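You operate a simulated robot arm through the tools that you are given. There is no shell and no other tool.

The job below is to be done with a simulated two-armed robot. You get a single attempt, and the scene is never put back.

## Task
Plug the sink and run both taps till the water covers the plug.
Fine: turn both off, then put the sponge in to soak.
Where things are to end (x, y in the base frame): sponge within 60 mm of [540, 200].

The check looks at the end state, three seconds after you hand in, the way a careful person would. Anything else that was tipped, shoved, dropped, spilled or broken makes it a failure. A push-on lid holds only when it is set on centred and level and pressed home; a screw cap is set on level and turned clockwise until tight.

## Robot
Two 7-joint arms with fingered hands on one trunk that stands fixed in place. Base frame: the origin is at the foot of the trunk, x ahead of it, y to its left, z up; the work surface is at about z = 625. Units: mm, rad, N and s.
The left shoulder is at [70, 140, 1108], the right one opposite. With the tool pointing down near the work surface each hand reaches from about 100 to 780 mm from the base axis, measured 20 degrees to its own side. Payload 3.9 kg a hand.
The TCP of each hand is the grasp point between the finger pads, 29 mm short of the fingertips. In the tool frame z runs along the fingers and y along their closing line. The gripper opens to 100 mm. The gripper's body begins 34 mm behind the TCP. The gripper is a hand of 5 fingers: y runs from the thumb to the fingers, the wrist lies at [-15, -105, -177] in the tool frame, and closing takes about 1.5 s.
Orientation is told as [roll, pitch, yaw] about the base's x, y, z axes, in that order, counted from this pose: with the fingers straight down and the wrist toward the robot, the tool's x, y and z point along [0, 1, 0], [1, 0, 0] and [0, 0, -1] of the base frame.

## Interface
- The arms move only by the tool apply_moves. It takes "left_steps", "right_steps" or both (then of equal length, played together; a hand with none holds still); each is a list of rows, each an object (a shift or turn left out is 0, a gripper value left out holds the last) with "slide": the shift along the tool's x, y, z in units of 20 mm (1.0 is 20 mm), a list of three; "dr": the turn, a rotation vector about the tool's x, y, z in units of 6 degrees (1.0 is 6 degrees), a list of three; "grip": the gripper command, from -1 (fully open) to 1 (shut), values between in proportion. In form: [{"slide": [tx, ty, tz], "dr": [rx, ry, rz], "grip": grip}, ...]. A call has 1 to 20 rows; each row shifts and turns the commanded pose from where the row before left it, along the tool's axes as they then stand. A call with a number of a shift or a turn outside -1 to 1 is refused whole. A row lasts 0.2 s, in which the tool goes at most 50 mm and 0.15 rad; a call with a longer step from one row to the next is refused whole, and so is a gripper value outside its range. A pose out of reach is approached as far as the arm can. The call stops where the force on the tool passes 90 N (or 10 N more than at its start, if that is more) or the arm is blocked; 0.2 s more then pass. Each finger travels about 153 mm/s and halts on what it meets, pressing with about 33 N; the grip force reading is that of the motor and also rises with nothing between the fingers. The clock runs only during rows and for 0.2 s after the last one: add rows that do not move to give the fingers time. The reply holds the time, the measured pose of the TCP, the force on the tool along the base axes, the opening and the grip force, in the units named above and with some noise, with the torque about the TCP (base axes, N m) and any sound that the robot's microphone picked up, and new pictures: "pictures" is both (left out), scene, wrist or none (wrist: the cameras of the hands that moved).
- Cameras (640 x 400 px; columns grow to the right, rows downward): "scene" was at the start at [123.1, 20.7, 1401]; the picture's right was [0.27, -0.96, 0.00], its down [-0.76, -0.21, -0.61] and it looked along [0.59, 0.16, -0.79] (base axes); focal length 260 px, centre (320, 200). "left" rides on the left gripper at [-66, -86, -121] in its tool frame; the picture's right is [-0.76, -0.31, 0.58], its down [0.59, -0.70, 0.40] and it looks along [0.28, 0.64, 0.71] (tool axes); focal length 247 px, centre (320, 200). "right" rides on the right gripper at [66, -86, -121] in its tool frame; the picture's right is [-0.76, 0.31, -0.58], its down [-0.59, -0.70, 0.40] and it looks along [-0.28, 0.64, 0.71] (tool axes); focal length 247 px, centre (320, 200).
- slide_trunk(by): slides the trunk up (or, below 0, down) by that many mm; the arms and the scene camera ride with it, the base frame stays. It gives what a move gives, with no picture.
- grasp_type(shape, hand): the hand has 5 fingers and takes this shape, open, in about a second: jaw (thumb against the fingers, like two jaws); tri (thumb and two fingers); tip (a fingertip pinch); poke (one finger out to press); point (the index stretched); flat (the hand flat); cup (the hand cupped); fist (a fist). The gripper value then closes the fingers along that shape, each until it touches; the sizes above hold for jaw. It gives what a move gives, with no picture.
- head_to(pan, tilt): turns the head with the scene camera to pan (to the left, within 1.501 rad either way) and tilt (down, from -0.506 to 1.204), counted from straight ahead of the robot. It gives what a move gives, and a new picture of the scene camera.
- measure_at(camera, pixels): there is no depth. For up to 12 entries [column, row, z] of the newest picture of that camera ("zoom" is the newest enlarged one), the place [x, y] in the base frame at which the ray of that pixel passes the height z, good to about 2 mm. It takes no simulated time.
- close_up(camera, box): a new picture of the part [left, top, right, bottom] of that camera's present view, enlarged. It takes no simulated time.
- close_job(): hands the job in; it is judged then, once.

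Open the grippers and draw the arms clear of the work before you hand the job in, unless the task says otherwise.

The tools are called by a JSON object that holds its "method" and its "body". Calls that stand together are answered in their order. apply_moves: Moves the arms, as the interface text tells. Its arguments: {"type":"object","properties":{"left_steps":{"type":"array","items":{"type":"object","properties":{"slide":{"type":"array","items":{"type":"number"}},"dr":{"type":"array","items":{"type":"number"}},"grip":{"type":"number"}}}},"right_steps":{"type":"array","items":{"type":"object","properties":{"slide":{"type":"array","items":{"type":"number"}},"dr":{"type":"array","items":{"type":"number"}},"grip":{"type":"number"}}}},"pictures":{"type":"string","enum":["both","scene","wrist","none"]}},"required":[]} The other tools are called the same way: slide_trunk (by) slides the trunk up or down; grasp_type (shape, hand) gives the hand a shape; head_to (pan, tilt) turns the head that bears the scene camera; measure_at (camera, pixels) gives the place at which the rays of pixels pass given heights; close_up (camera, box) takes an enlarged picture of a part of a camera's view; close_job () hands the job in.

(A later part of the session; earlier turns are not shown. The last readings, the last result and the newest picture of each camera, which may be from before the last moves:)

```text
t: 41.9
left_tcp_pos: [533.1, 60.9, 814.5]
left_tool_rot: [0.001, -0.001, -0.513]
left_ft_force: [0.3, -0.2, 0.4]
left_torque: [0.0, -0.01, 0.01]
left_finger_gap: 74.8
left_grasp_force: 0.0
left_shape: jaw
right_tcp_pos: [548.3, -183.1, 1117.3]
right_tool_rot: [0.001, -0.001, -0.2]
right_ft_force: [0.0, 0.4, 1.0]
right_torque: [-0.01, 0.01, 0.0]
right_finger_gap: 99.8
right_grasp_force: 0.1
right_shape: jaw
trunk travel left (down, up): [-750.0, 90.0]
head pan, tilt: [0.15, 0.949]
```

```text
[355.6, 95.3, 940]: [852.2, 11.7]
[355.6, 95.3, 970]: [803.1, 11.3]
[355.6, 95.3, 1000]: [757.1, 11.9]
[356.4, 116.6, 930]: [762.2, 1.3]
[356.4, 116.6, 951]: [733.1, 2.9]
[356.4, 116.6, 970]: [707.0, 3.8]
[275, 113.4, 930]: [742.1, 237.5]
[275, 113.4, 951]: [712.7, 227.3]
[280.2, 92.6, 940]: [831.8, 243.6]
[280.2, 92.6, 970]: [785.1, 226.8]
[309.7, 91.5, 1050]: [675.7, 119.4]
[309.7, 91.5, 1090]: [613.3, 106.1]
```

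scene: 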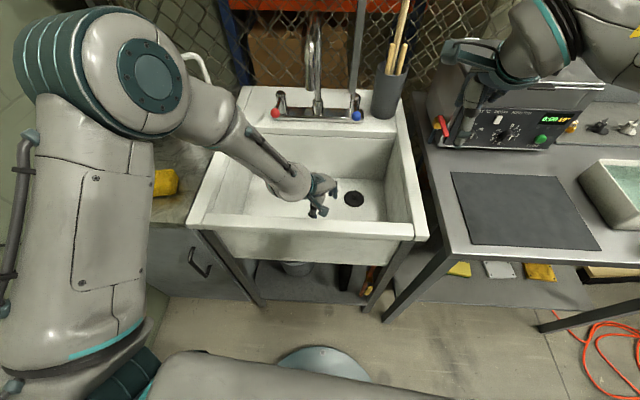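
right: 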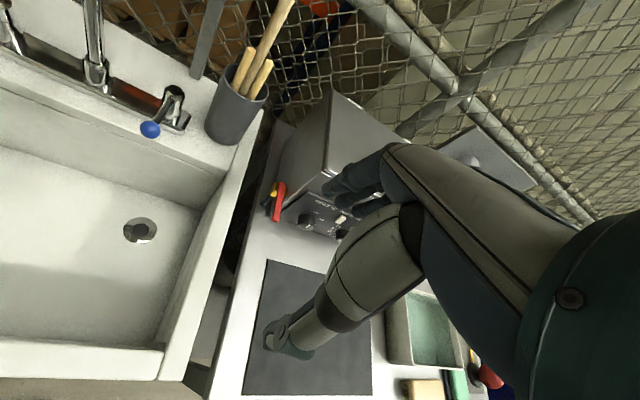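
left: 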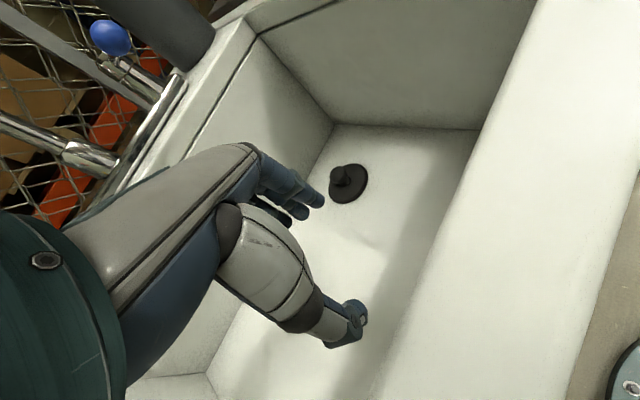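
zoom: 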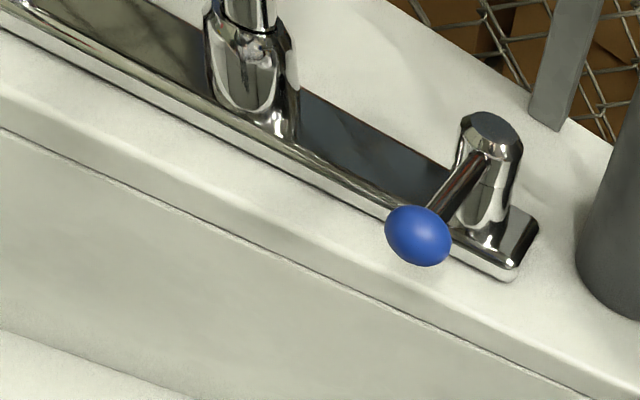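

The balls are at about (719, 229, 950) red and (743, 3, 947) blue, with stems at (816, 238) and (835, 11), so the levers point straight at the user and swing about vertical stems. I lift the left hand out, square its yaw, and shape it to "poke" to push a ball sideways.

{"method": "apply_moves", "body": {"left_steps": [{"slide": [0, -0.4, -1]}, {"slide": [0, -0.4, -1]}, {"slide": [0, -0.4, -1]}, {"slide": [0, -0.4, -1]}, {"slide": [0, -0.4, -1]}, {"slide": [0, -0.4, -1]}, {"slide": [0, -0.4, -1]}, {"slide": [0, -0.4, -1]}, {"slide": [0, -0.4, -1]}, {"dr": [0, 0, -1]}, {"dr": [0, 0, -1]}, {"dr": [0, 0, -1]}, {"dr": [0, 0, -1]}, {"dr": [0, 0, -0.9]}, {}], "pictures": "none"}}

{"method": "apply_moves", "body": {"left_steps": [{"slide": [1, 0, 0]}, {"slide": [1, 0, 0]}, {"slide": [1, 0, 0]}, {"slide": [1, 0, 0]}, {"slide": [1, 0, 0]}, {"slide": [1, 0, 0]}, {"slide": [1, 0, 0]}, {"slide": [1, 0, 0]}, {"slide": [1, 0, 0]}, {}], "pictures": "none"}}

{"method": "grasp_type", "body": {"shape": "poke", "hand": "left"}}

{"method": "apply_moves", "body": {"left_steps": [{}]}}

```text
t: 45.1
left_tcp_pos: [470.9, 96.9, 996.1]
left_tool_rot: [0.0, -0.001, 0.001]
left_ft_force: [-0.5, -0.2, 1.5]
left_torque: [0.02, 0.01, 0.01]
left_finger_gap: 74.7
left_grasp_force: 0.1
left_shape: jaw
right_tcp_pos: [547.0, -182.1, 1118.0]
right_tool_rot: [0.0, -0.002, -0.202]
right_ft_force: [-0.3, -0.1, -0.1]
right_torque: [-0.01, 0.03, 0.03]
right_finger_gap: 99.5
right_grasp_force: 0.1
right_shape: jaw
trunk travel left (down, up): [-750.0, 90.0]
head pan, tilt: [0.15, 0.949]
```

```text
t: 47.3
left_tcp_pos: [471.7, 277.0, 996.4]
left_tool_rot: [0.002, 0.0, -0.001]
left_ft_force: [-0.4, -0.4, -0.3]
left_torque: [-0.01, -0.01, 0.02]
left_finger_gap: 74.5
left_grasp_force: 0.1
left_shape: jaw
right_tcp_pos: [547.1, -183.7, 1117.6]
right_tool_rot: [0.002, -0.002, -0.202]
right_ft_force: [-0.2, -0.9, 0.1]
right_torque: [0.04, 0.03, -0.04]
right_finger_gap: 99.6
right_grasp_force: 0.0
right_shape: jaw
trunk travel left (down, up): [-750.0, 90.0]
head pan, tilt: [0.15, 0.949]
```

```text
t: 48.2
left_tcp_pos: [470.8, 277.5, 995.1]
left_tool_rot: [0.0, 0.0, 0.0]
left_ft_force: [-0.6, -0.4, 0.4]
left_torque: [-0.03, 0.03, -0.01]
left_finger_gap: 0.1
left_grasp_force: 0.1
left_shape: poke
right_tcp_pos: [547.8, -182.4, 1117.6]
right_tool_rot: [0.003, -0.002, -0.201]
right_ft_force: [-0.6, -0.1, 0.5]
right_torque: [0.01, -0.01, 0.02]
right_finger_gap: 99.8
right_grasp_force: 0.0
right_shape: jaw
trunk travel left (down, up): [-750.0, 90.0]
head pan, tilt: [0.15, 0.949]
```

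```text
t: 48.6
left_tcp_pos: [472.0, 276.9, 994.5]
left_tool_rot: [0.001, 0.0, 0.0]
left_ft_force: [-0.3, 0.6, -0.2]
left_torque: [-0.01, 0.01, 0.01]
left_finger_gap: 0.0
left_grasp_force: 0.1
left_shape: poke
right_tcp_pos: [548.2, -184.1, 1117.3]
right_tool_rot: [0.001, -0.002, -0.203]
right_ft_force: [-0.4, 1.3, 0.2]
right_torque: [0.01, 0.01, -0.04]
right_finger_gap: 99.8
right_grasp_force: 0.0
right_shape: jaw
trunk travel left (down, up): [-750.0, 90.0]
head pan, tilt: [0.15, 0.949]
```

scene: 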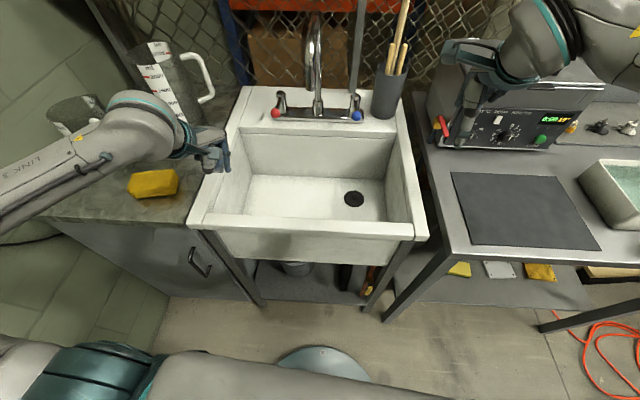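
left: 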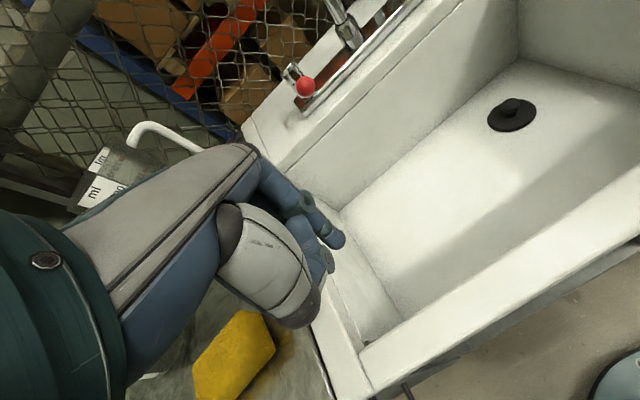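

In the left view the extended index tip is at (338,240), so roughly 30 mm below the TCP. I verify with a scene zoom.

{"method": "close_up", "body": {"camera": "scene", "box": [180, 110, 260, 190]}}

{"method": "close_up", "body": {"camera": "left", "box": [220, 130, 400, 340]}}

{"method": "measure_at", "body": {"camera": "left", "pixels": [[338, 240, 965], [305, 86, 947], [305, 86, 950], [338, 240, 975]]}}

```text
5.00 times, centred on (220, 150) of scene
```

zoom: 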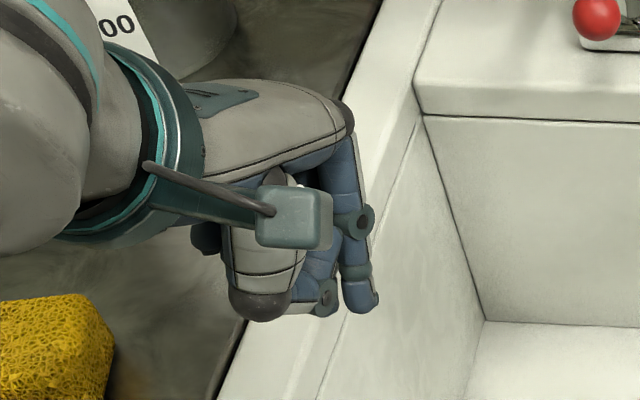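

```text
1.90 times, centred on (310, 235) of left
```

zoom: 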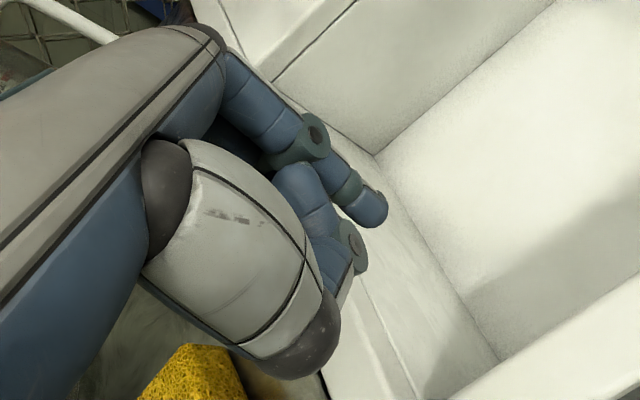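

```text
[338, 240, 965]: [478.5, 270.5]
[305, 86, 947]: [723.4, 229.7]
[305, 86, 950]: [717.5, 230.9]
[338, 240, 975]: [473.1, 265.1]
```

I measure the index tip in the scene to fix its offset from the TCP.

{"method": "measure_at", "body": {"camera": "scene", "pixels": [[228.4, 171, 955], [228.4, 171, 965], [228.4, 171, 975], [275, 113.4, 945], [275, 113.4, 950]]}}

```text
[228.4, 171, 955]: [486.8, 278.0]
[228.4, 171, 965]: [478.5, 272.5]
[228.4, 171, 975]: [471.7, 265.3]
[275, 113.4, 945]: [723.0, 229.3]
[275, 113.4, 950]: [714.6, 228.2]
```

The index tip sits at tool offset (-7, +5, +29). The red ball is at (722, 229.5, 946); I bring the finger to its left side, first at a safe height.

{"method": "apply_moves", "body": {"left_steps": [{"slide": [0, 1, 0]}, {"slide": [0, 1, 0]}, {"slide": [0, 1, 0]}, {"slide": [0, 1, 0]}, {"slide": [0, 1, 0]}, {"slide": [0, 1, 0]}, {"slide": [0, 1, 0]}, {"slide": [0, 1, 0]}, {"slide": [0, 1, 0]}, {"slide": [0, 1, 0]}, {"slide": [-0.3, 1, 0]}, {"slide": [-0.1, 1, 0]}, {"slide": [0, 0.25, 0]}, {}]}}

{"method": "close_up", "body": {"camera": "left", "box": [240, 140, 440, 300]}}

{"method": "close_up", "body": {"camera": "scene", "box": [220, 60, 340, 140]}}

```text
t: 51.6
left_tcp_pos: [716.1, 269.1, 995.5]
left_tool_rot: [0.0, 0.0, 0.001]
left_ft_force: [0.0, -0.6, -0.3]
left_torque: [0.02, 0.0, 0.01]
left_finger_gap: 0.0
left_grasp_force: 0.0
left_shape: poke
right_tcp_pos: [547.6, -183.3, 1118.0]
right_tool_rot: [0.001, -0.001, -0.201]
right_ft_force: [-0.2, 1.0, 0.3]
right_torque: [0.0, 0.03, -0.02]
right_finger_gap: 99.8
right_grasp_force: 0.1
right_shape: jaw
trunk travel left (down, up): [-750.0, 90.0]
head pan, tilt: [0.15, 0.949]
```

scene: 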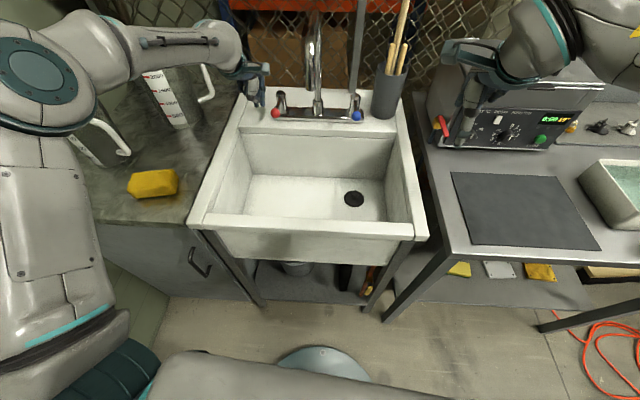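
left: 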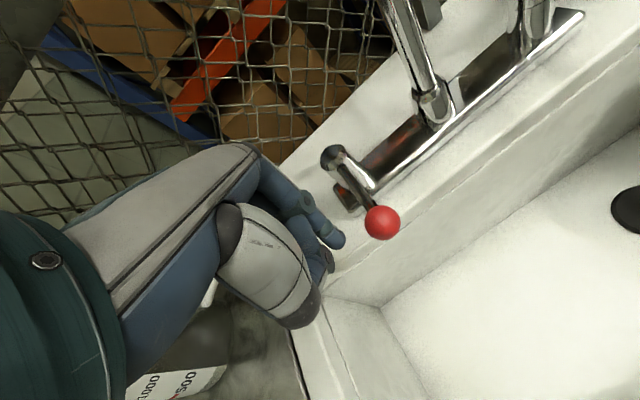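

```text
2.50 times, centred on (340, 220) of left
```

zoom: 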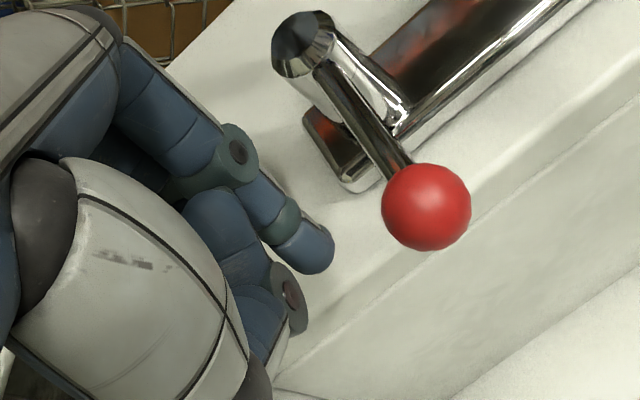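

```text
5.00 times, centred on (280, 100) of scene
```

zoom: 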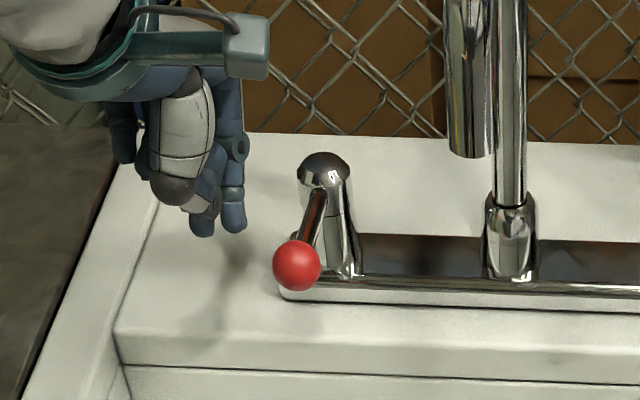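

I recheck the ball and stem positions from this closer view.

{"method": "measure_at", "body": {"camera": "left", "pixels": [[383, 222, 940], [383, 222, 947], [383, 222, 955], [333, 156, 940], [333, 156, 955], [333, 156, 970], [343, 238, 965]]}}

{"method": "measure_at", "body": {"camera": "scene", "pixels": [[275.3, 113.2, 940], [275.3, 113.2, 947], [280.4, 92.5, 940], [280.4, 92.5, 955], [280.4, 92.5, 970], [262.5, 103.5, 965]]}}

```text
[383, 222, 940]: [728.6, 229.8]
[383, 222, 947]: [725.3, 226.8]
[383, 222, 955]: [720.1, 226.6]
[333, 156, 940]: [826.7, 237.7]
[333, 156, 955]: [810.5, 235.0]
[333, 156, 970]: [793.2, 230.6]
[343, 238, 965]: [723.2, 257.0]
```

```text
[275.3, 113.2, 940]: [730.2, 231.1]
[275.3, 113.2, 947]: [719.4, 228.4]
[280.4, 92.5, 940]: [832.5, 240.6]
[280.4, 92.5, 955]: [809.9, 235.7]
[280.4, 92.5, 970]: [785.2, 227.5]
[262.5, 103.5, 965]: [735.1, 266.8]
```

Ball at (727, 230, 942), lever pivot at (810, 235). I lower the finger beside the ball and push gently to the right (toward the spout).

{"method": "apply_moves", "body": {"left_steps": [{"slide": [0.1, 0.2, 0.8]}, {"slide": [0, 0, 0.8]}, {}, {"slide": [-0.3, 0, 0]}, {"slide": [-0.2, 0, 0]}, {"slide": [-0.2, 0, 0]}, {}], "pictures": "wrist"}}

{"method": "close_up", "body": {"camera": "left", "box": [240, 140, 440, 300]}}

```text
t: 53.2
left_tcp_pos: [721.0, 260.0, 963.9]
left_tool_rot: [0.0, 0.0, 0.002]
left_ft_force: [1.9, 9.9, 1.7]
left_torque: [0.16, -0.04, 0.08]
left_finger_gap: 0.0
left_grasp_force: 0.1
left_shape: poke
right_tcp_pos: [548.2, -181.2, 1118.9]
right_tool_rot: [0.0, -0.002, -0.199]
right_ft_force: [-0.6, 0.4, -0.2]
right_torque: [0.0, 0.01, 0.0]
right_finger_gap: 99.6
right_grasp_force: 0.0
right_shape: jaw
trunk travel left (down, up): [-750.0, 90.0]
head pan, tilt: [0.15, 0.949]
```

left: 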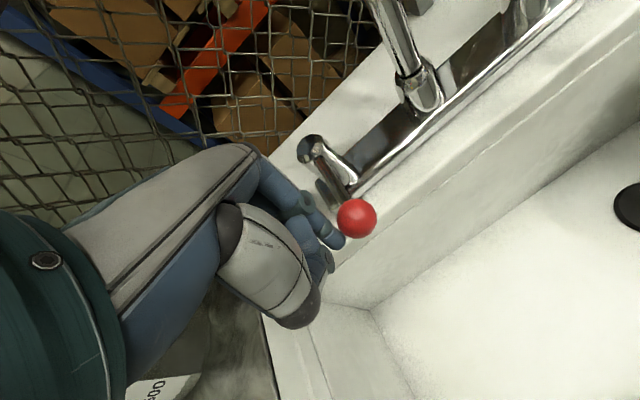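

```text
2.50 times, centred on (340, 220) of left
```

zoom: 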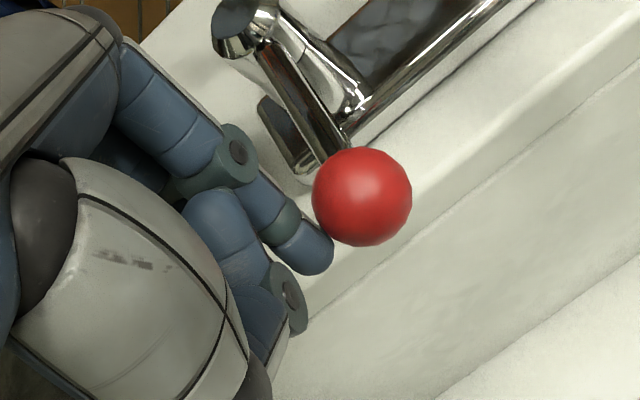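

Contact with 9.9 N; I push a little more and watch whether the ball moves or resists.

{"method": "apply_moves", "body": {"left_steps": [{"slide": [-0.2, 0, 0]}, {"slide": [-0.2, 0, 0]}, {}], "pictures": "wrist"}}

```text
t: 54.0
left_tcp_pos: [719.3, 257.7, 963.1]
left_tool_rot: [0.0, -0.003, 0.005]
left_ft_force: [6.7, 32.9, 8.6]
left_torque: [0.49, -0.2, 0.31]
left_finger_gap: 0.0
left_grasp_force: 0.1
left_shape: poke
right_tcp_pos: [546.9, -177.7, 1119.4]
right_tool_rot: [-0.003, 0.0, -0.199]
right_ft_force: [-0.7, -0.5, 0.9]
right_torque: [0.0, -0.02, -0.01]
right_finger_gap: 99.8
right_grasp_force: 0.0
right_shape: jaw
trunk travel left (down, up): [-750.0, 90.0]
head pan, tilt: [0.15, 0.949]
```

left: 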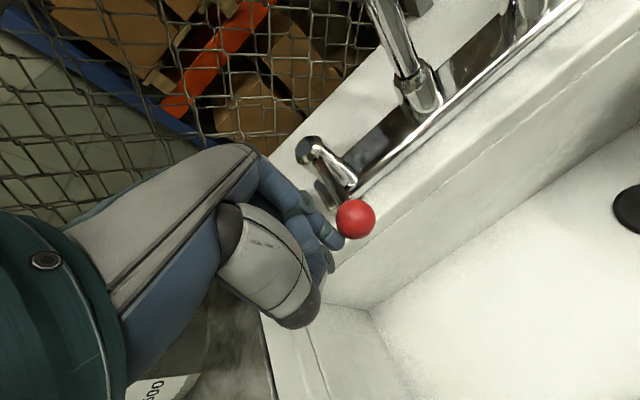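

The lever does not yield at 33 N, so this direction is its stop; it must open the other way (leftward). I back off, rise, and try the "point" shape to see if it gives a longer free finger.

{"method": "apply_moves", "body": {"left_steps": [{"slide": [0.5, 0, 0]}, {"slide": [1, 0, 0]}, {"slide": [0, 0, -1]}, {"slide": [0, 0, -1]}, {"slide": [0, 0, -1]}, {}], "pictures": "none"}}

{"method": "grasp_type", "body": {"shape": "point", "hand": "left"}}

{"method": "apply_moves", "body": {"left_steps": [{}]}}

{"method": "close_up", "body": {"camera": "left", "box": [200, 120, 440, 300]}}

{"method": "close_up", "body": {"camera": "scene", "box": [220, 40, 340, 140]}}

```text
t: 55.4
left_tcp_pos: [720.9, 279.8, 1023.8]
left_tool_rot: [0.001, 0.0, 0.0]
left_ft_force: [-0.3, 0.2, 0.2]
left_torque: [0.01, 0.03, 0.03]
left_finger_gap: 0.0
left_grasp_force: 0.0
left_shape: poke
right_tcp_pos: [546.5, -183.6, 1118.7]
right_tool_rot: [0.001, -0.002, -0.2]
right_ft_force: [-0.6, -0.3, -0.7]
right_torque: [0.01, -0.02, -0.02]
right_finger_gap: 100.1
right_grasp_force: 0.0
right_shape: jaw
trunk travel left (down, up): [-750.0, 90.0]
head pan, tilt: [0.15, 0.949]
```

```text
t: 56.3
left_tcp_pos: [720.9, 279.4, 1024.3]
left_tool_rot: [-0.001, 0.0, 0.001]
left_ft_force: [-0.3, -0.1, -0.4]
left_torque: [0.03, 0.0, 0.01]
left_finger_gap: 0.0
left_grasp_force: 0.1
left_shape: point
right_tcp_pos: [547.1, -183.3, 1119.2]
right_tool_rot: [0.002, -0.003, -0.201]
right_ft_force: [-0.5, 1.5, -0.1]
right_torque: [0.0, -0.01, 0.0]
right_finger_gap: 99.8
right_grasp_force: 0.1
right_shape: jaw
trunk travel left (down, up): [-750.0, 90.0]
head pan, tilt: [0.15, 0.949]
```

```text
t: 56.7
left_tcp_pos: [720.3, 278.3, 1022.6]
left_tool_rot: [-0.001, 0.0, 0.0]
left_ft_force: [0.0, 0.3, 0.0]
left_torque: [-0.05, -0.01, -0.01]
left_finger_gap: 0.0
left_grasp_force: 0.1
left_shape: point
right_tcp_pos: [548.4, -183.3, 1118.7]
right_tool_rot: [0.003, -0.003, -0.199]
right_ft_force: [-0.1, 0.0, -0.9]
right_torque: [0.01, -0.01, 0.05]
right_finger_gap: 99.7
right_grasp_force: 0.0
right_shape: jaw
trunk travel left (down, up): [-750.0, 90.0]
head pan, tilt: [0.15, 0.949]
```

scene: 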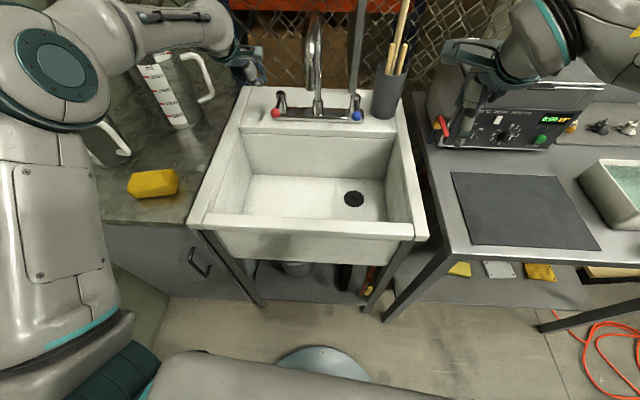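
left: 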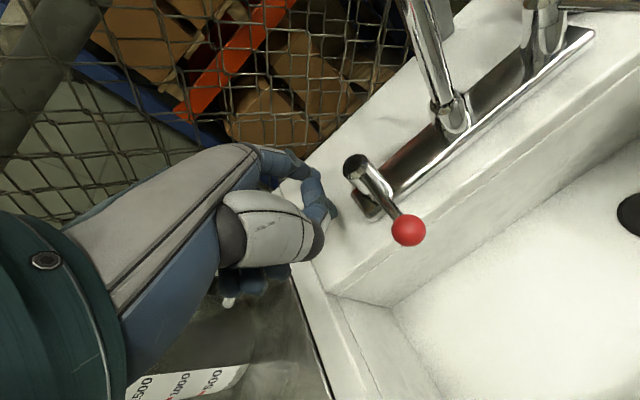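

```text
2.22 times, centred on (320, 210) of left
```

zoom: 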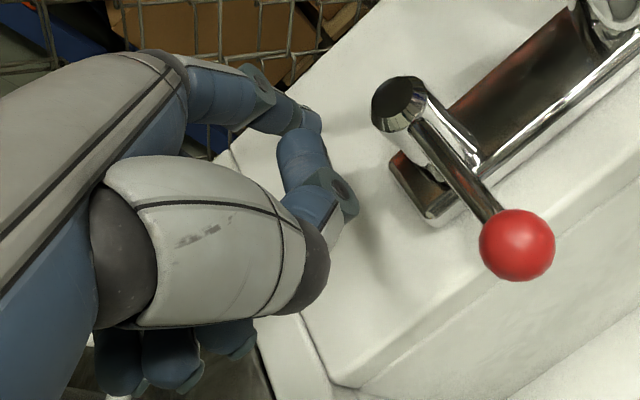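

```text
4.00 times, centred on (280, 90) of scene
```

zoom: 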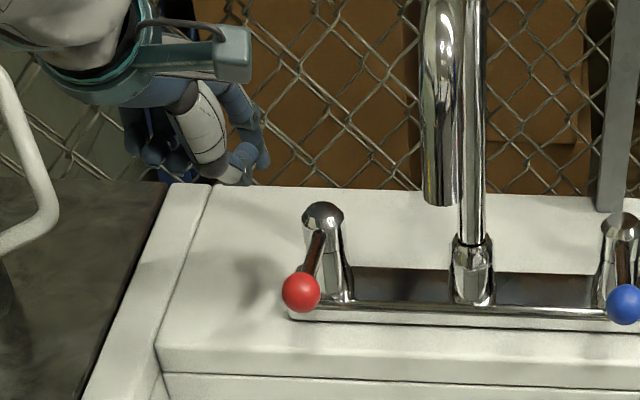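

"Point" aims the index forward, which is not useful here. I try the "tip" pinch shape to see whether thumb and index alone could straddle the ball.

{"method": "grasp_type", "body": {"shape": "tip", "hand": "left"}}

{"method": "apply_moves", "body": {"left_steps": [{"grip": -1}, {}, {}, {}]}}

{"method": "close_up", "body": {"camera": "left", "box": [200, 120, 440, 300]}}

{"method": "close_up", "body": {"camera": "scene", "box": [220, 40, 340, 140]}}

```text
t: 57.6
left_tcp_pos: [721.6, 278.6, 1023.2]
left_tool_rot: [0.0, 0.001, 0.002]
left_ft_force: [-0.3, 0.6, -0.3]
left_torque: [0.0, -0.01, 0.01]
left_finger_gap: 100.2
left_grasp_force: 0.0
left_shape: tip
right_tcp_pos: [547.4, -183.9, 1117.7]
right_tool_rot: [0.002, 0.0, -0.2]
right_ft_force: [0.4, 0.3, 0.3]
right_torque: [-0.01, -0.02, -0.02]
right_finger_gap: 100.0
right_grasp_force: 0.1
right_shape: jaw
trunk travel left (down, up): [-750.0, 90.0]
head pan, tilt: [0.15, 0.949]
```

```text
t: 58.6
left_tcp_pos: [720.6, 279.7, 1023.7]
left_tool_rot: [0.0, 0.0, 0.001]
left_ft_force: [0.3, 0.0, -0.6]
left_torque: [-0.01, 0.0, 0.0]
left_finger_gap: 99.6
left_grasp_force: 0.0
left_shape: tip
right_tcp_pos: [547.1, -182.6, 1116.9]
right_tool_rot: [0.001, -0.002, -0.201]
right_ft_force: [-0.6, 0.8, 0.2]
right_torque: [-0.01, -0.01, 0.0]
right_finger_gap: 99.5
right_grasp_force: 0.1
right_shape: jaw
trunk travel left (down, up): [-750.0, 90.0]
head pan, tilt: [0.15, 0.949]
```

scene: 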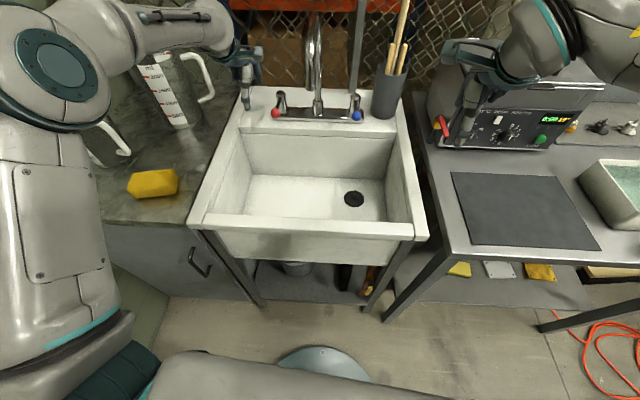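
left: 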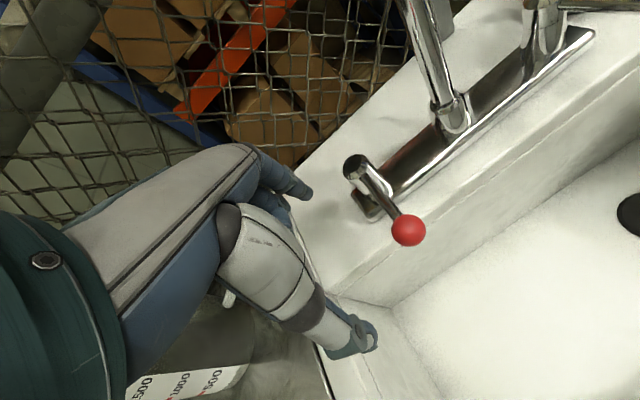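

```text
2.22 times, centred on (320, 210) of left
```

zoom: 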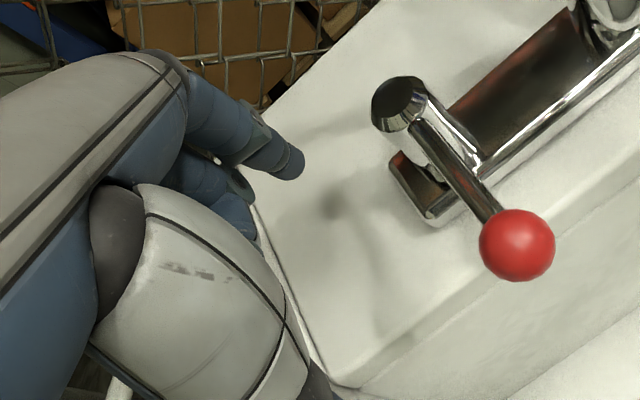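

```text
4.00 times, centred on (280, 90) of scene
```

zoom: 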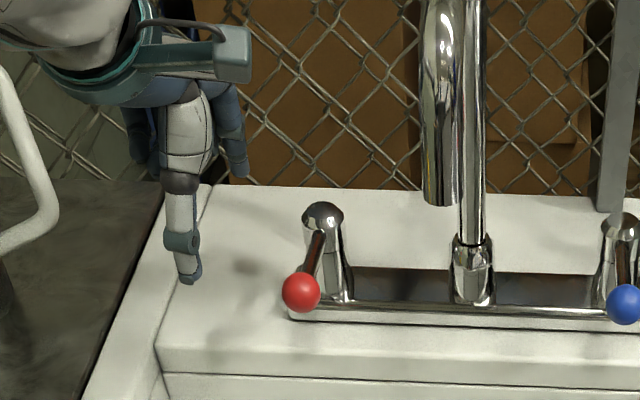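

In the open "tip" shape the thumb stands alone on the near side, so with a turned and pitched hand it can push the ball leftwards. First I check the jugs' heights relative to the forearm.

{"method": "measure_at", "body": {"camera": "scene", "pixels": [[152, 46, 1000], [152, 46, 1050], [152, 46, 1100], [184, 127, 855], [183, 65, 1050], [200, 55, 1050], [212, 98, 900]]}}

{"method": "close_up", "body": {"camera": "scene", "box": [0, 0, 280, 180]}}

```text
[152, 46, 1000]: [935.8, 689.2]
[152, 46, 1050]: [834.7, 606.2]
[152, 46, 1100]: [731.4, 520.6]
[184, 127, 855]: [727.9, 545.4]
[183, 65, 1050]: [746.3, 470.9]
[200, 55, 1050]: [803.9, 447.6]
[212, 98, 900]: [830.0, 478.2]
```

```text
2.22 times, centred on (140, 90) of scene
```

zoom: 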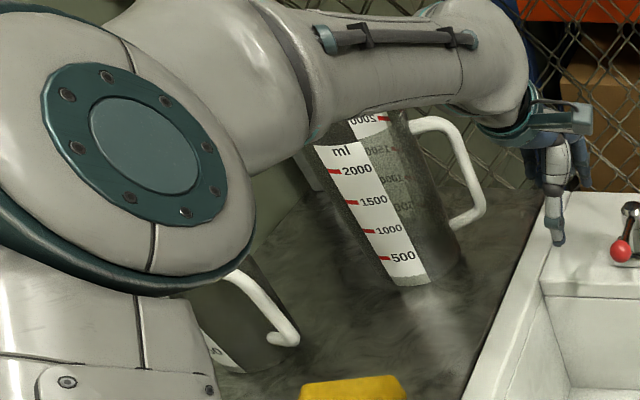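

The jugs top out near z 1055 and lie well away from the forearm's path. I turn the hand to yaw -0.6, pitch it 20° forward, and set the opening near 70 mm.

{"method": "apply_moves", "body": {"left_steps": [{"dr": [0, 0, 0.96], "grip": -0.4}, {"dr": [0, 0, 0.96]}, {"dr": [0, 0, 0.96]}, {"dr": [0, 0, 0.96]}, {"dr": [0, 0, 0.96]}, {"dr": [0, 0, 0.93]}, {"dr": [-0.9, 0, 0]}, {"dr": [-0.9, 0, 0]}, {"dr": [-0.9, 0, 0]}, {"dr": [-0.64, 0, 0]}, {}]}}

{"method": "close_up", "body": {"camera": "scene", "box": [220, 40, 340, 140]}}

```text
t: 61.0
left_tcp_pos: [719.5, 278.5, 1022.9]
left_tool_rot: [0.0, -0.352, -0.602]
left_ft_force: [1.1, 1.0, -0.2]
left_torque: [0.02, -0.01, -0.01]
left_finger_gap: 70.1
left_grasp_force: 0.1
left_shape: tip
right_tcp_pos: [547.6, -183.0, 1118.3]
right_tool_rot: [0.001, -0.003, -0.201]
right_ft_force: [-0.5, 0.4, 0.1]
right_torque: [-0.02, 0.0, 0.01]
right_finger_gap: 100.0
right_grasp_force: 0.1
right_shape: jaw
trunk travel left (down, up): [-750.0, 90.0]
head pan, tilt: [0.15, 0.949]
```

scene: 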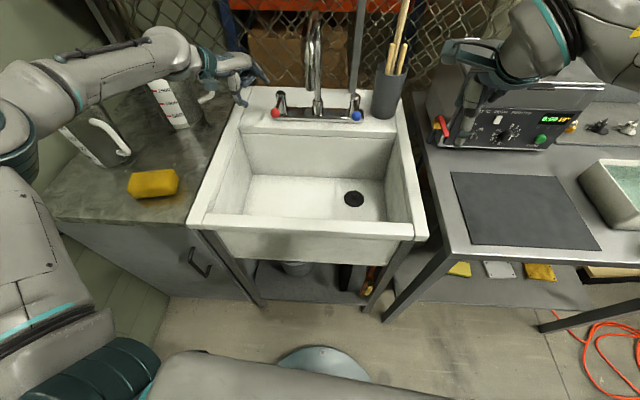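
left: 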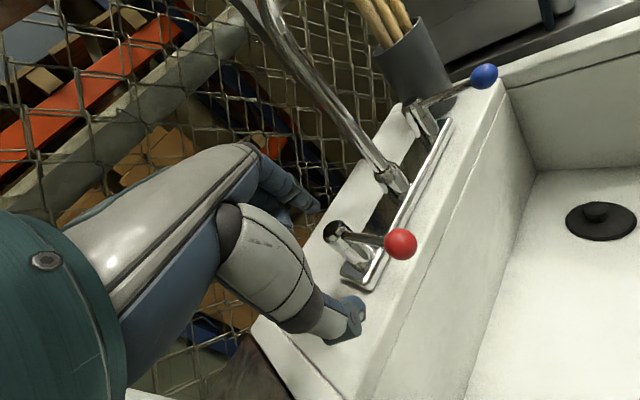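

```text
4.00 times, centred on (280, 90) of scene
```

zoom: 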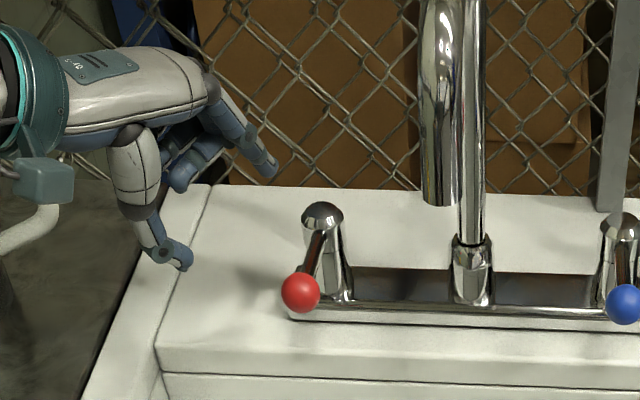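

The thumb hangs clear of the other fingers. I check its tip position, at scene pixel (246,106).

{"method": "measure_at", "body": {"camera": "scene", "pixels": [[245.75, 106.25, 982], [245.75, 106.25, 975], [248, 82, 1007], [275.3, 113.2, 942]]}}

{"method": "measure_at", "body": {"camera": "left", "pixels": [[360, 312, 982], [360, 312, 975], [401, 244, 942], [401, 244, 947], [340, 230, 955]]}}

```text
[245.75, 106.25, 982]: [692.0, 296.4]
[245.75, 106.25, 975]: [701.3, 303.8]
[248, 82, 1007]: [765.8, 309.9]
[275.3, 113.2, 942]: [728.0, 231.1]
```

```text
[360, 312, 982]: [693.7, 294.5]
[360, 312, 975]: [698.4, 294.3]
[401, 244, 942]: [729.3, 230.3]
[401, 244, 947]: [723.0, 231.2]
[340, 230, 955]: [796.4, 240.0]
```

The open thumb leans over to the left, which would foul the ball. I close the pinch so thumb and index tips form one pointed tool, and look at it.

{"method": "apply_moves", "body": {"left_steps": [{"grip": 0.3}, {"grip": 1}, {}, {}, {}], "pictures": "wrist"}}

{"method": "close_up", "body": {"camera": "scene", "box": [220, 60, 300, 120]}}

{"method": "close_up", "body": {"camera": "left", "box": [200, 120, 440, 320]}}

```text
t: 62.2
left_tcp_pos: [720.3, 280.0, 1023.7]
left_tool_rot: [0.001, -0.347, -0.601]
left_ft_force: [-0.5, -0.1, -0.1]
left_torque: [0.0, 0.01, -0.04]
left_finger_gap: 0.0
left_grasp_force: 32.9
left_shape: tip
right_tcp_pos: [546.5, -184.1, 1117.6]
right_tool_rot: [0.002, -0.001, -0.201]
right_ft_force: [0.5, 0.3, 0.1]
right_torque: [0.0, 0.01, 0.0]
right_finger_gap: 100.0
right_grasp_force: 0.1
right_shape: jaw
trunk travel left (down, up): [-750.0, 90.0]
head pan, tilt: [0.15, 0.949]
```

left: 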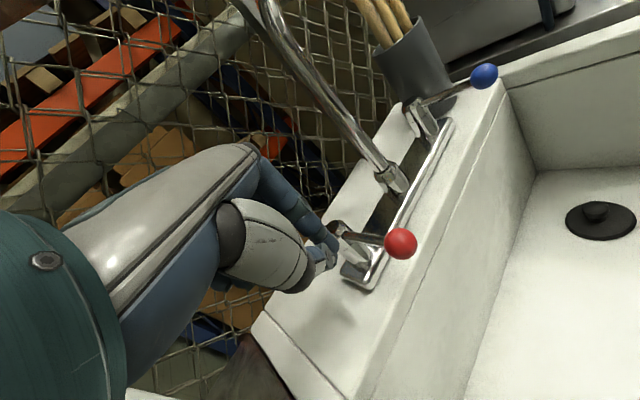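

```text
6.67 times, centred on (260, 90) of scene
```

zoom: 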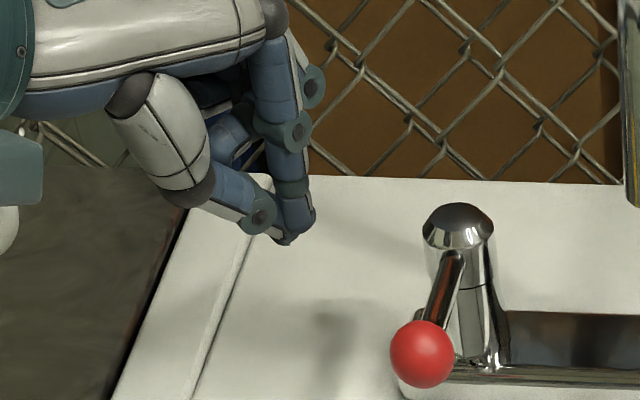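

```text
2.00 times, centred on (320, 220) of left
```

zoom: 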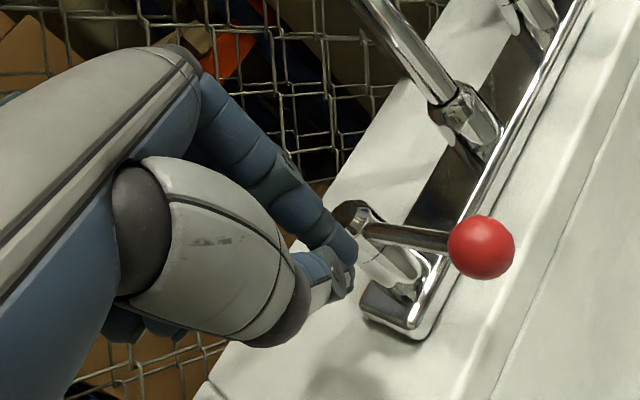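

The closed pinch makes a slim tool with the other fingers folded well above it. I turn back to yaw -0.2 so the thumb lies toward the robot, then move over to the right side of the red ball.

{"method": "apply_moves", "body": {"left_steps": [{"dr": [0, 0.327, -0.898]}, {"dr": [0, 0.327, -0.898]}, {"dr": [0, 0.327, -0.898]}, {"dr": [0, 0.327, -0.898]}, {"slide": [-0.926, 0.141, 0.051]}, {"slide": [-0.926, 0.141, 0.051]}, {"slide": [-0.926, 0.141, 0.051]}, {"slide": [-0.926, 0.141, 0.051]}, {}]}}

{"method": "close_up", "body": {"camera": "left", "box": [200, 120, 440, 320]}}

{"method": "close_up", "body": {"camera": "scene", "box": [240, 60, 340, 130]}}

```text
t: 64.2
left_tcp_pos: [716.9, 205.1, 1022.8]
left_tool_rot: [-0.003, -0.35, -0.199]
left_ft_force: [-0.7, 0.3, 0.2]
left_torque: [-0.01, -0.04, -0.01]
left_finger_gap: 0.0
left_grasp_force: 32.9
left_shape: tip
right_tcp_pos: [547.8, -182.0, 1118.2]
right_tool_rot: [-0.001, -0.001, -0.2]
right_ft_force: [-1.2, 0.2, 0.5]
right_torque: [-0.02, -0.01, 0.04]
right_finger_gap: 99.9
right_grasp_force: 0.2
right_shape: jaw
trunk travel left (down, up): [-750.0, 90.0]
head pan, tilt: [0.15, 0.949]
```

scene: 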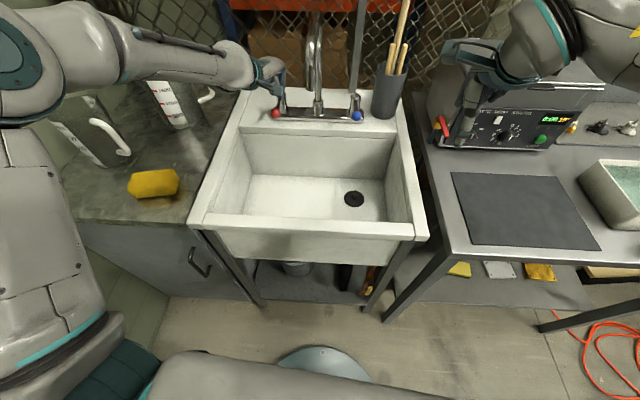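
left: 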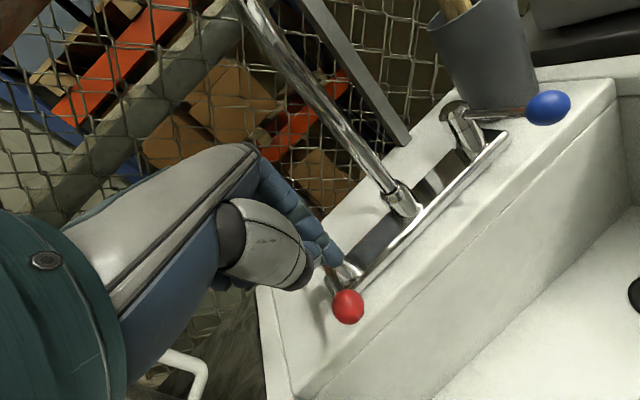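

```text
2.00 times, centred on (320, 220) of left
```

zoom: 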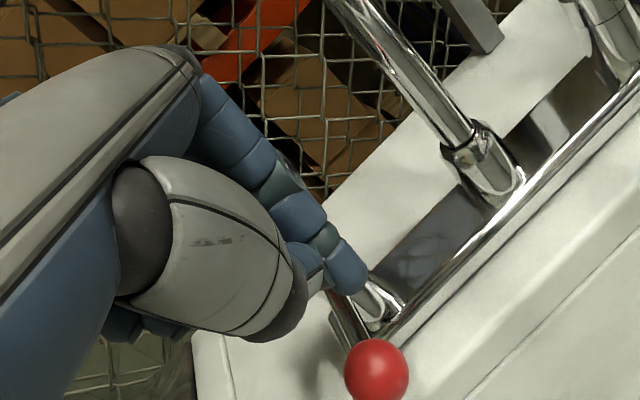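

```text
5.71 times, centred on (290, 95) of scene
```

zoom: 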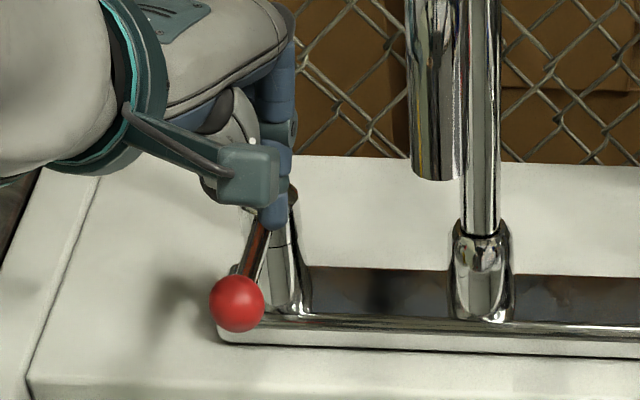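

I measure the pinch tip, at scene pixel (281.6, 98.9) and left pixel (345,256).

{"method": "measure_at", "body": {"camera": "scene", "pixels": [[281.6, 98.9, 985], [281.6, 98.9, 995], [281.6, 98.9, 1005]]}}

{"method": "measure_at", "body": {"camera": "left", "pixels": [[336, 258, 985], [336, 258, 995], [348, 307, 942]]}}

```text
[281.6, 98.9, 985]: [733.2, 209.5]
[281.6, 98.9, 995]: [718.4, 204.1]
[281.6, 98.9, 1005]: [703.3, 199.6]
```

```text
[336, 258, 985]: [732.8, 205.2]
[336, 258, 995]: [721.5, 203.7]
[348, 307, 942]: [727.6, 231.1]
```

Tip at about (727, 205, 990). I shift 6 mm right for clearance, then descend beside the ball.

{"method": "apply_moves", "body": {"left_steps": [{"slide": [-0.3, 0.06, 0.02]}, {"slide": [0, -0.335, 0.92]}, {"slide": [0, -0.335, 0.92]}, {"slide": [0, -0.32, 0.88]}, {}]}}

{"method": "close_up", "body": {"camera": "left", "box": [200, 140, 440, 340]}}

{"method": "close_up", "body": {"camera": "scene", "box": [240, 70, 340, 140]}}

```text
t: 65.4
left_tcp_pos: [717.2, 198.4, 964.7]
left_tool_rot: [0.0, -0.349, -0.2]
left_ft_force: [0.2, 0.8, 0.1]
left_torque: [-0.01, 0.02, 0.02]
left_finger_gap: 0.0
left_grasp_force: 32.9
left_shape: tip
right_tcp_pos: [547.4, -183.0, 1118.4]
right_tool_rot: [0.001, -0.003, -0.201]
right_ft_force: [0.4, -0.8, -0.1]
right_torque: [-0.01, 0.0, 0.02]
right_finger_gap: 100.0
right_grasp_force: 0.1
right_shape: jaw
trunk travel left (down, up): [-750.0, 90.0]
head pan, tilt: [0.15, 0.949]
```

scene: 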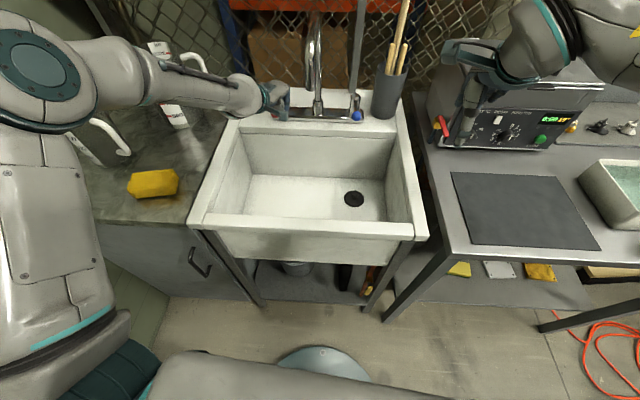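
left: 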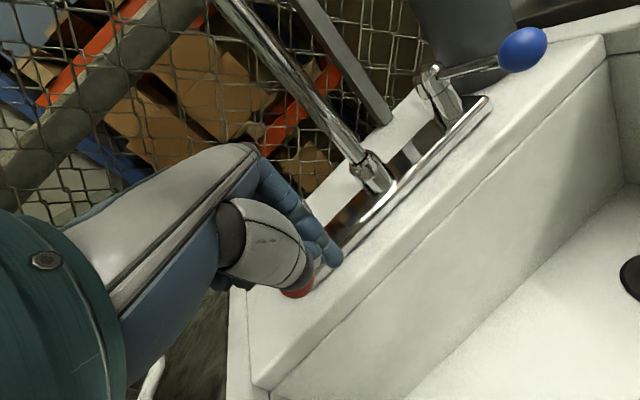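

```text
2.00 times, centred on (320, 240) of left
```

zoom: 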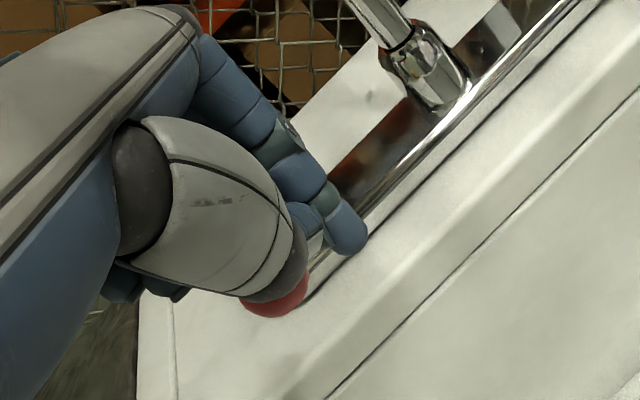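

```text
5.71 times, centred on (290, 105) of scene
```

zoom: 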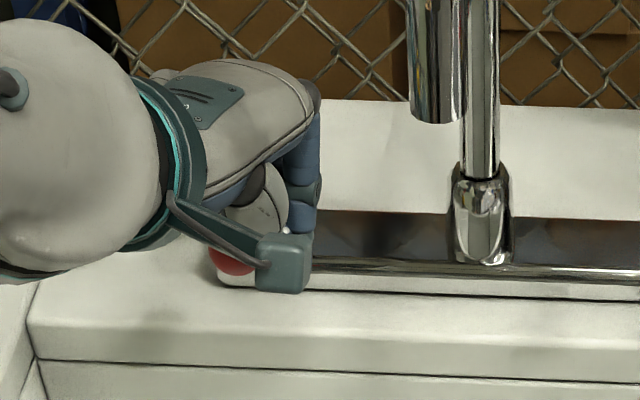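

The pinch is now right of the red ball with no contact. I push left (base +y) in 5 mm steps.

{"method": "apply_moves", "body": {"left_steps": [{"slide": [0.245, -0.047, -0.017]}, {"slide": [0.245, -0.047, -0.017]}, {"slide": [0.245, -0.047, -0.017]}, {"slide": [0.245, -0.047, -0.017]}, {}], "pictures": "wrist"}}

{"method": "close_up", "body": {"camera": "scene", "box": [240, 70, 340, 140]}}

```text
t: 66.6
left_tcp_pos: [717.6, 217.5, 966.3]
left_tool_rot: [0.001, -0.348, -0.201]
left_ft_force: [0.5, -0.4, 0.0]
left_torque: [-0.03, -0.04, 0.01]
left_finger_gap: 0.1
left_grasp_force: 32.5
left_shape: tip
right_tcp_pos: [548.2, -183.9, 1117.6]
right_tool_rot: [0.001, -0.002, -0.2]
right_ft_force: [0.3, 0.2, -0.5]
right_torque: [0.02, -0.01, 0.03]
right_finger_gap: 99.9
right_grasp_force: 0.1
right_shape: jaw
trunk travel left (down, up): [-750.0, 90.0]
head pan, tilt: [0.15, 0.949]
```

left: 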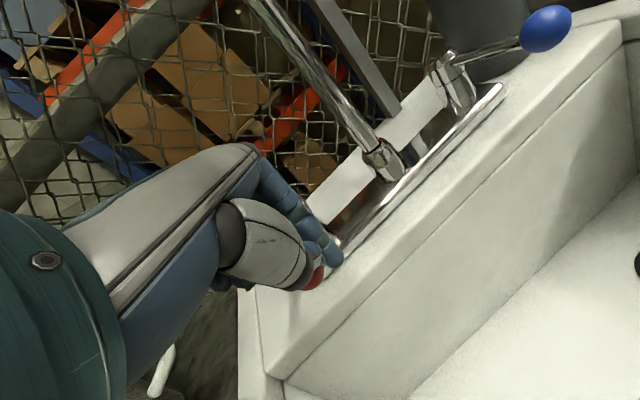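

```text
5.71 times, centred on (290, 105) of scene
```

zoom: 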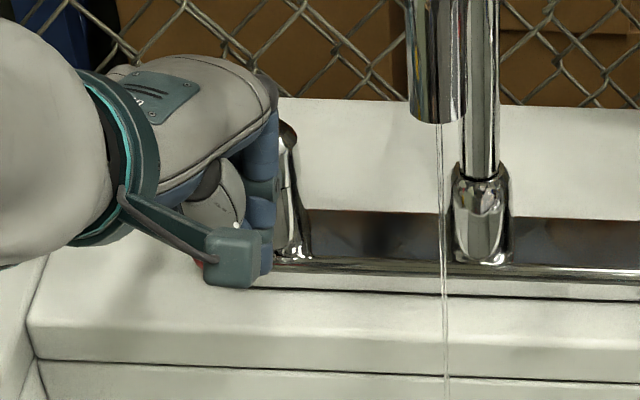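

A thin stream of water is already falling from the spout, so leftward is the opening direction. I push further for more flow.

{"method": "apply_moves", "body": {"left_steps": [{"slide": [0.245, -0.03, -0.01]}, {"slide": [0.245, -0.03, -0.01]}, {"slide": [0.245, -0.01, -0.005]}, {"slide": [0.245, 0, 0]}, {"slide": [0.245, 0, 0]}, {}], "pictures": "wrist"}}

{"method": "close_up", "body": {"camera": "scene", "box": [220, 60, 380, 220]}}

```text
t: 68.0
left_tcp_pos: [720.5, 241.7, 964.5]
left_tool_rot: [0.0, -0.349, -0.199]
left_ft_force: [0.0, -0.7, 1.4]
left_torque: [-0.02, 0.02, 0.0]
left_finger_gap: 0.0
left_grasp_force: 33.3
left_shape: tip
right_tcp_pos: [547.3, -184.6, 1117.6]
right_tool_rot: [0.002, -0.002, -0.2]
right_ft_force: [0.3, 0.0, 0.6]
right_torque: [-0.01, 0.01, -0.02]
right_finger_gap: 99.8
right_grasp_force: 0.0
right_shape: jaw
trunk travel left (down, up): [-750.0, 90.0]
head pan, tilt: [0.15, 0.949]
```

left: 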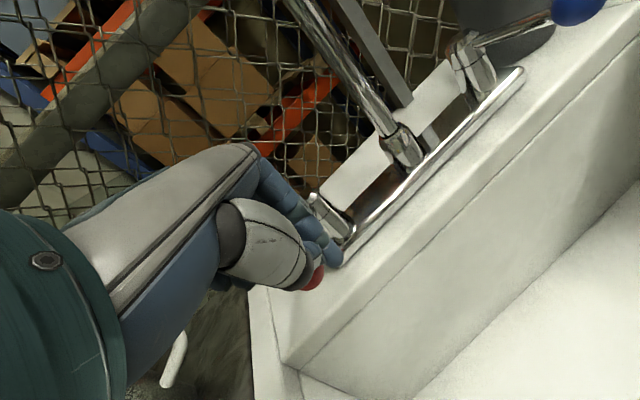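

```text
2.50 times, centred on (300, 140) of scene
```

zoom: 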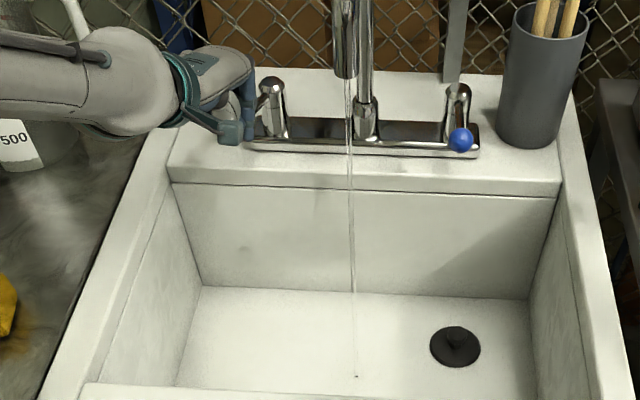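

Red is partly open with a steady stream into the basin. I push further along the arc to open it more.

{"method": "apply_moves", "body": {"left_steps": [{"slide": [0.27, 0.06, 0.02]}, {"slide": [0.27, 0.06, 0.02]}, {"slide": [0.27, 0.06, 0.02]}, {"slide": [0.27, 0.08, 0.03]}, {"slide": [0.27, 0.1, 0.04]}, {"slide": [0.27, 0.12, 0.04]}, {}], "pictures": "wrist"}}

{"method": "close_up", "body": {"camera": "scene", "box": [220, 60, 380, 220]}}

```text
t: 69.6
left_tcp_pos: [737.8, 272.2, 965.5]
left_tool_rot: [-0.001, -0.349, -0.201]
left_ft_force: [1.0, -0.5, 0.8]
left_torque: [0.0, -0.05, -0.01]
left_finger_gap: 0.0
left_grasp_force: 33.0
left_shape: tip
right_tcp_pos: [548.1, -182.6, 1119.1]
right_tool_rot: [0.001, -0.003, -0.201]
right_ft_force: [-0.5, 0.6, 0.5]
right_torque: [-0.02, 0.01, 0.01]
right_finger_gap: 99.8
right_grasp_force: 0.1
right_shape: jaw
trunk travel left (down, up): [-750.0, 90.0]
head pan, tilt: [0.15, 0.949]
```

left: 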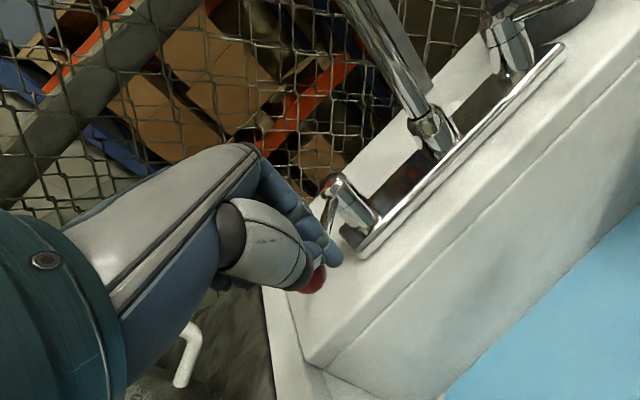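

```text
2.50 times, centred on (300, 140) of scene
```

zoom: 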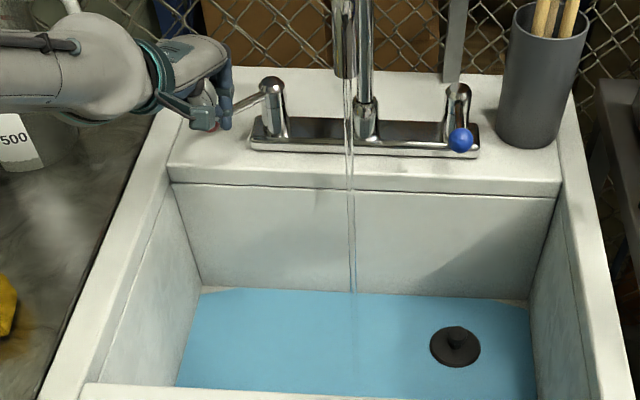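

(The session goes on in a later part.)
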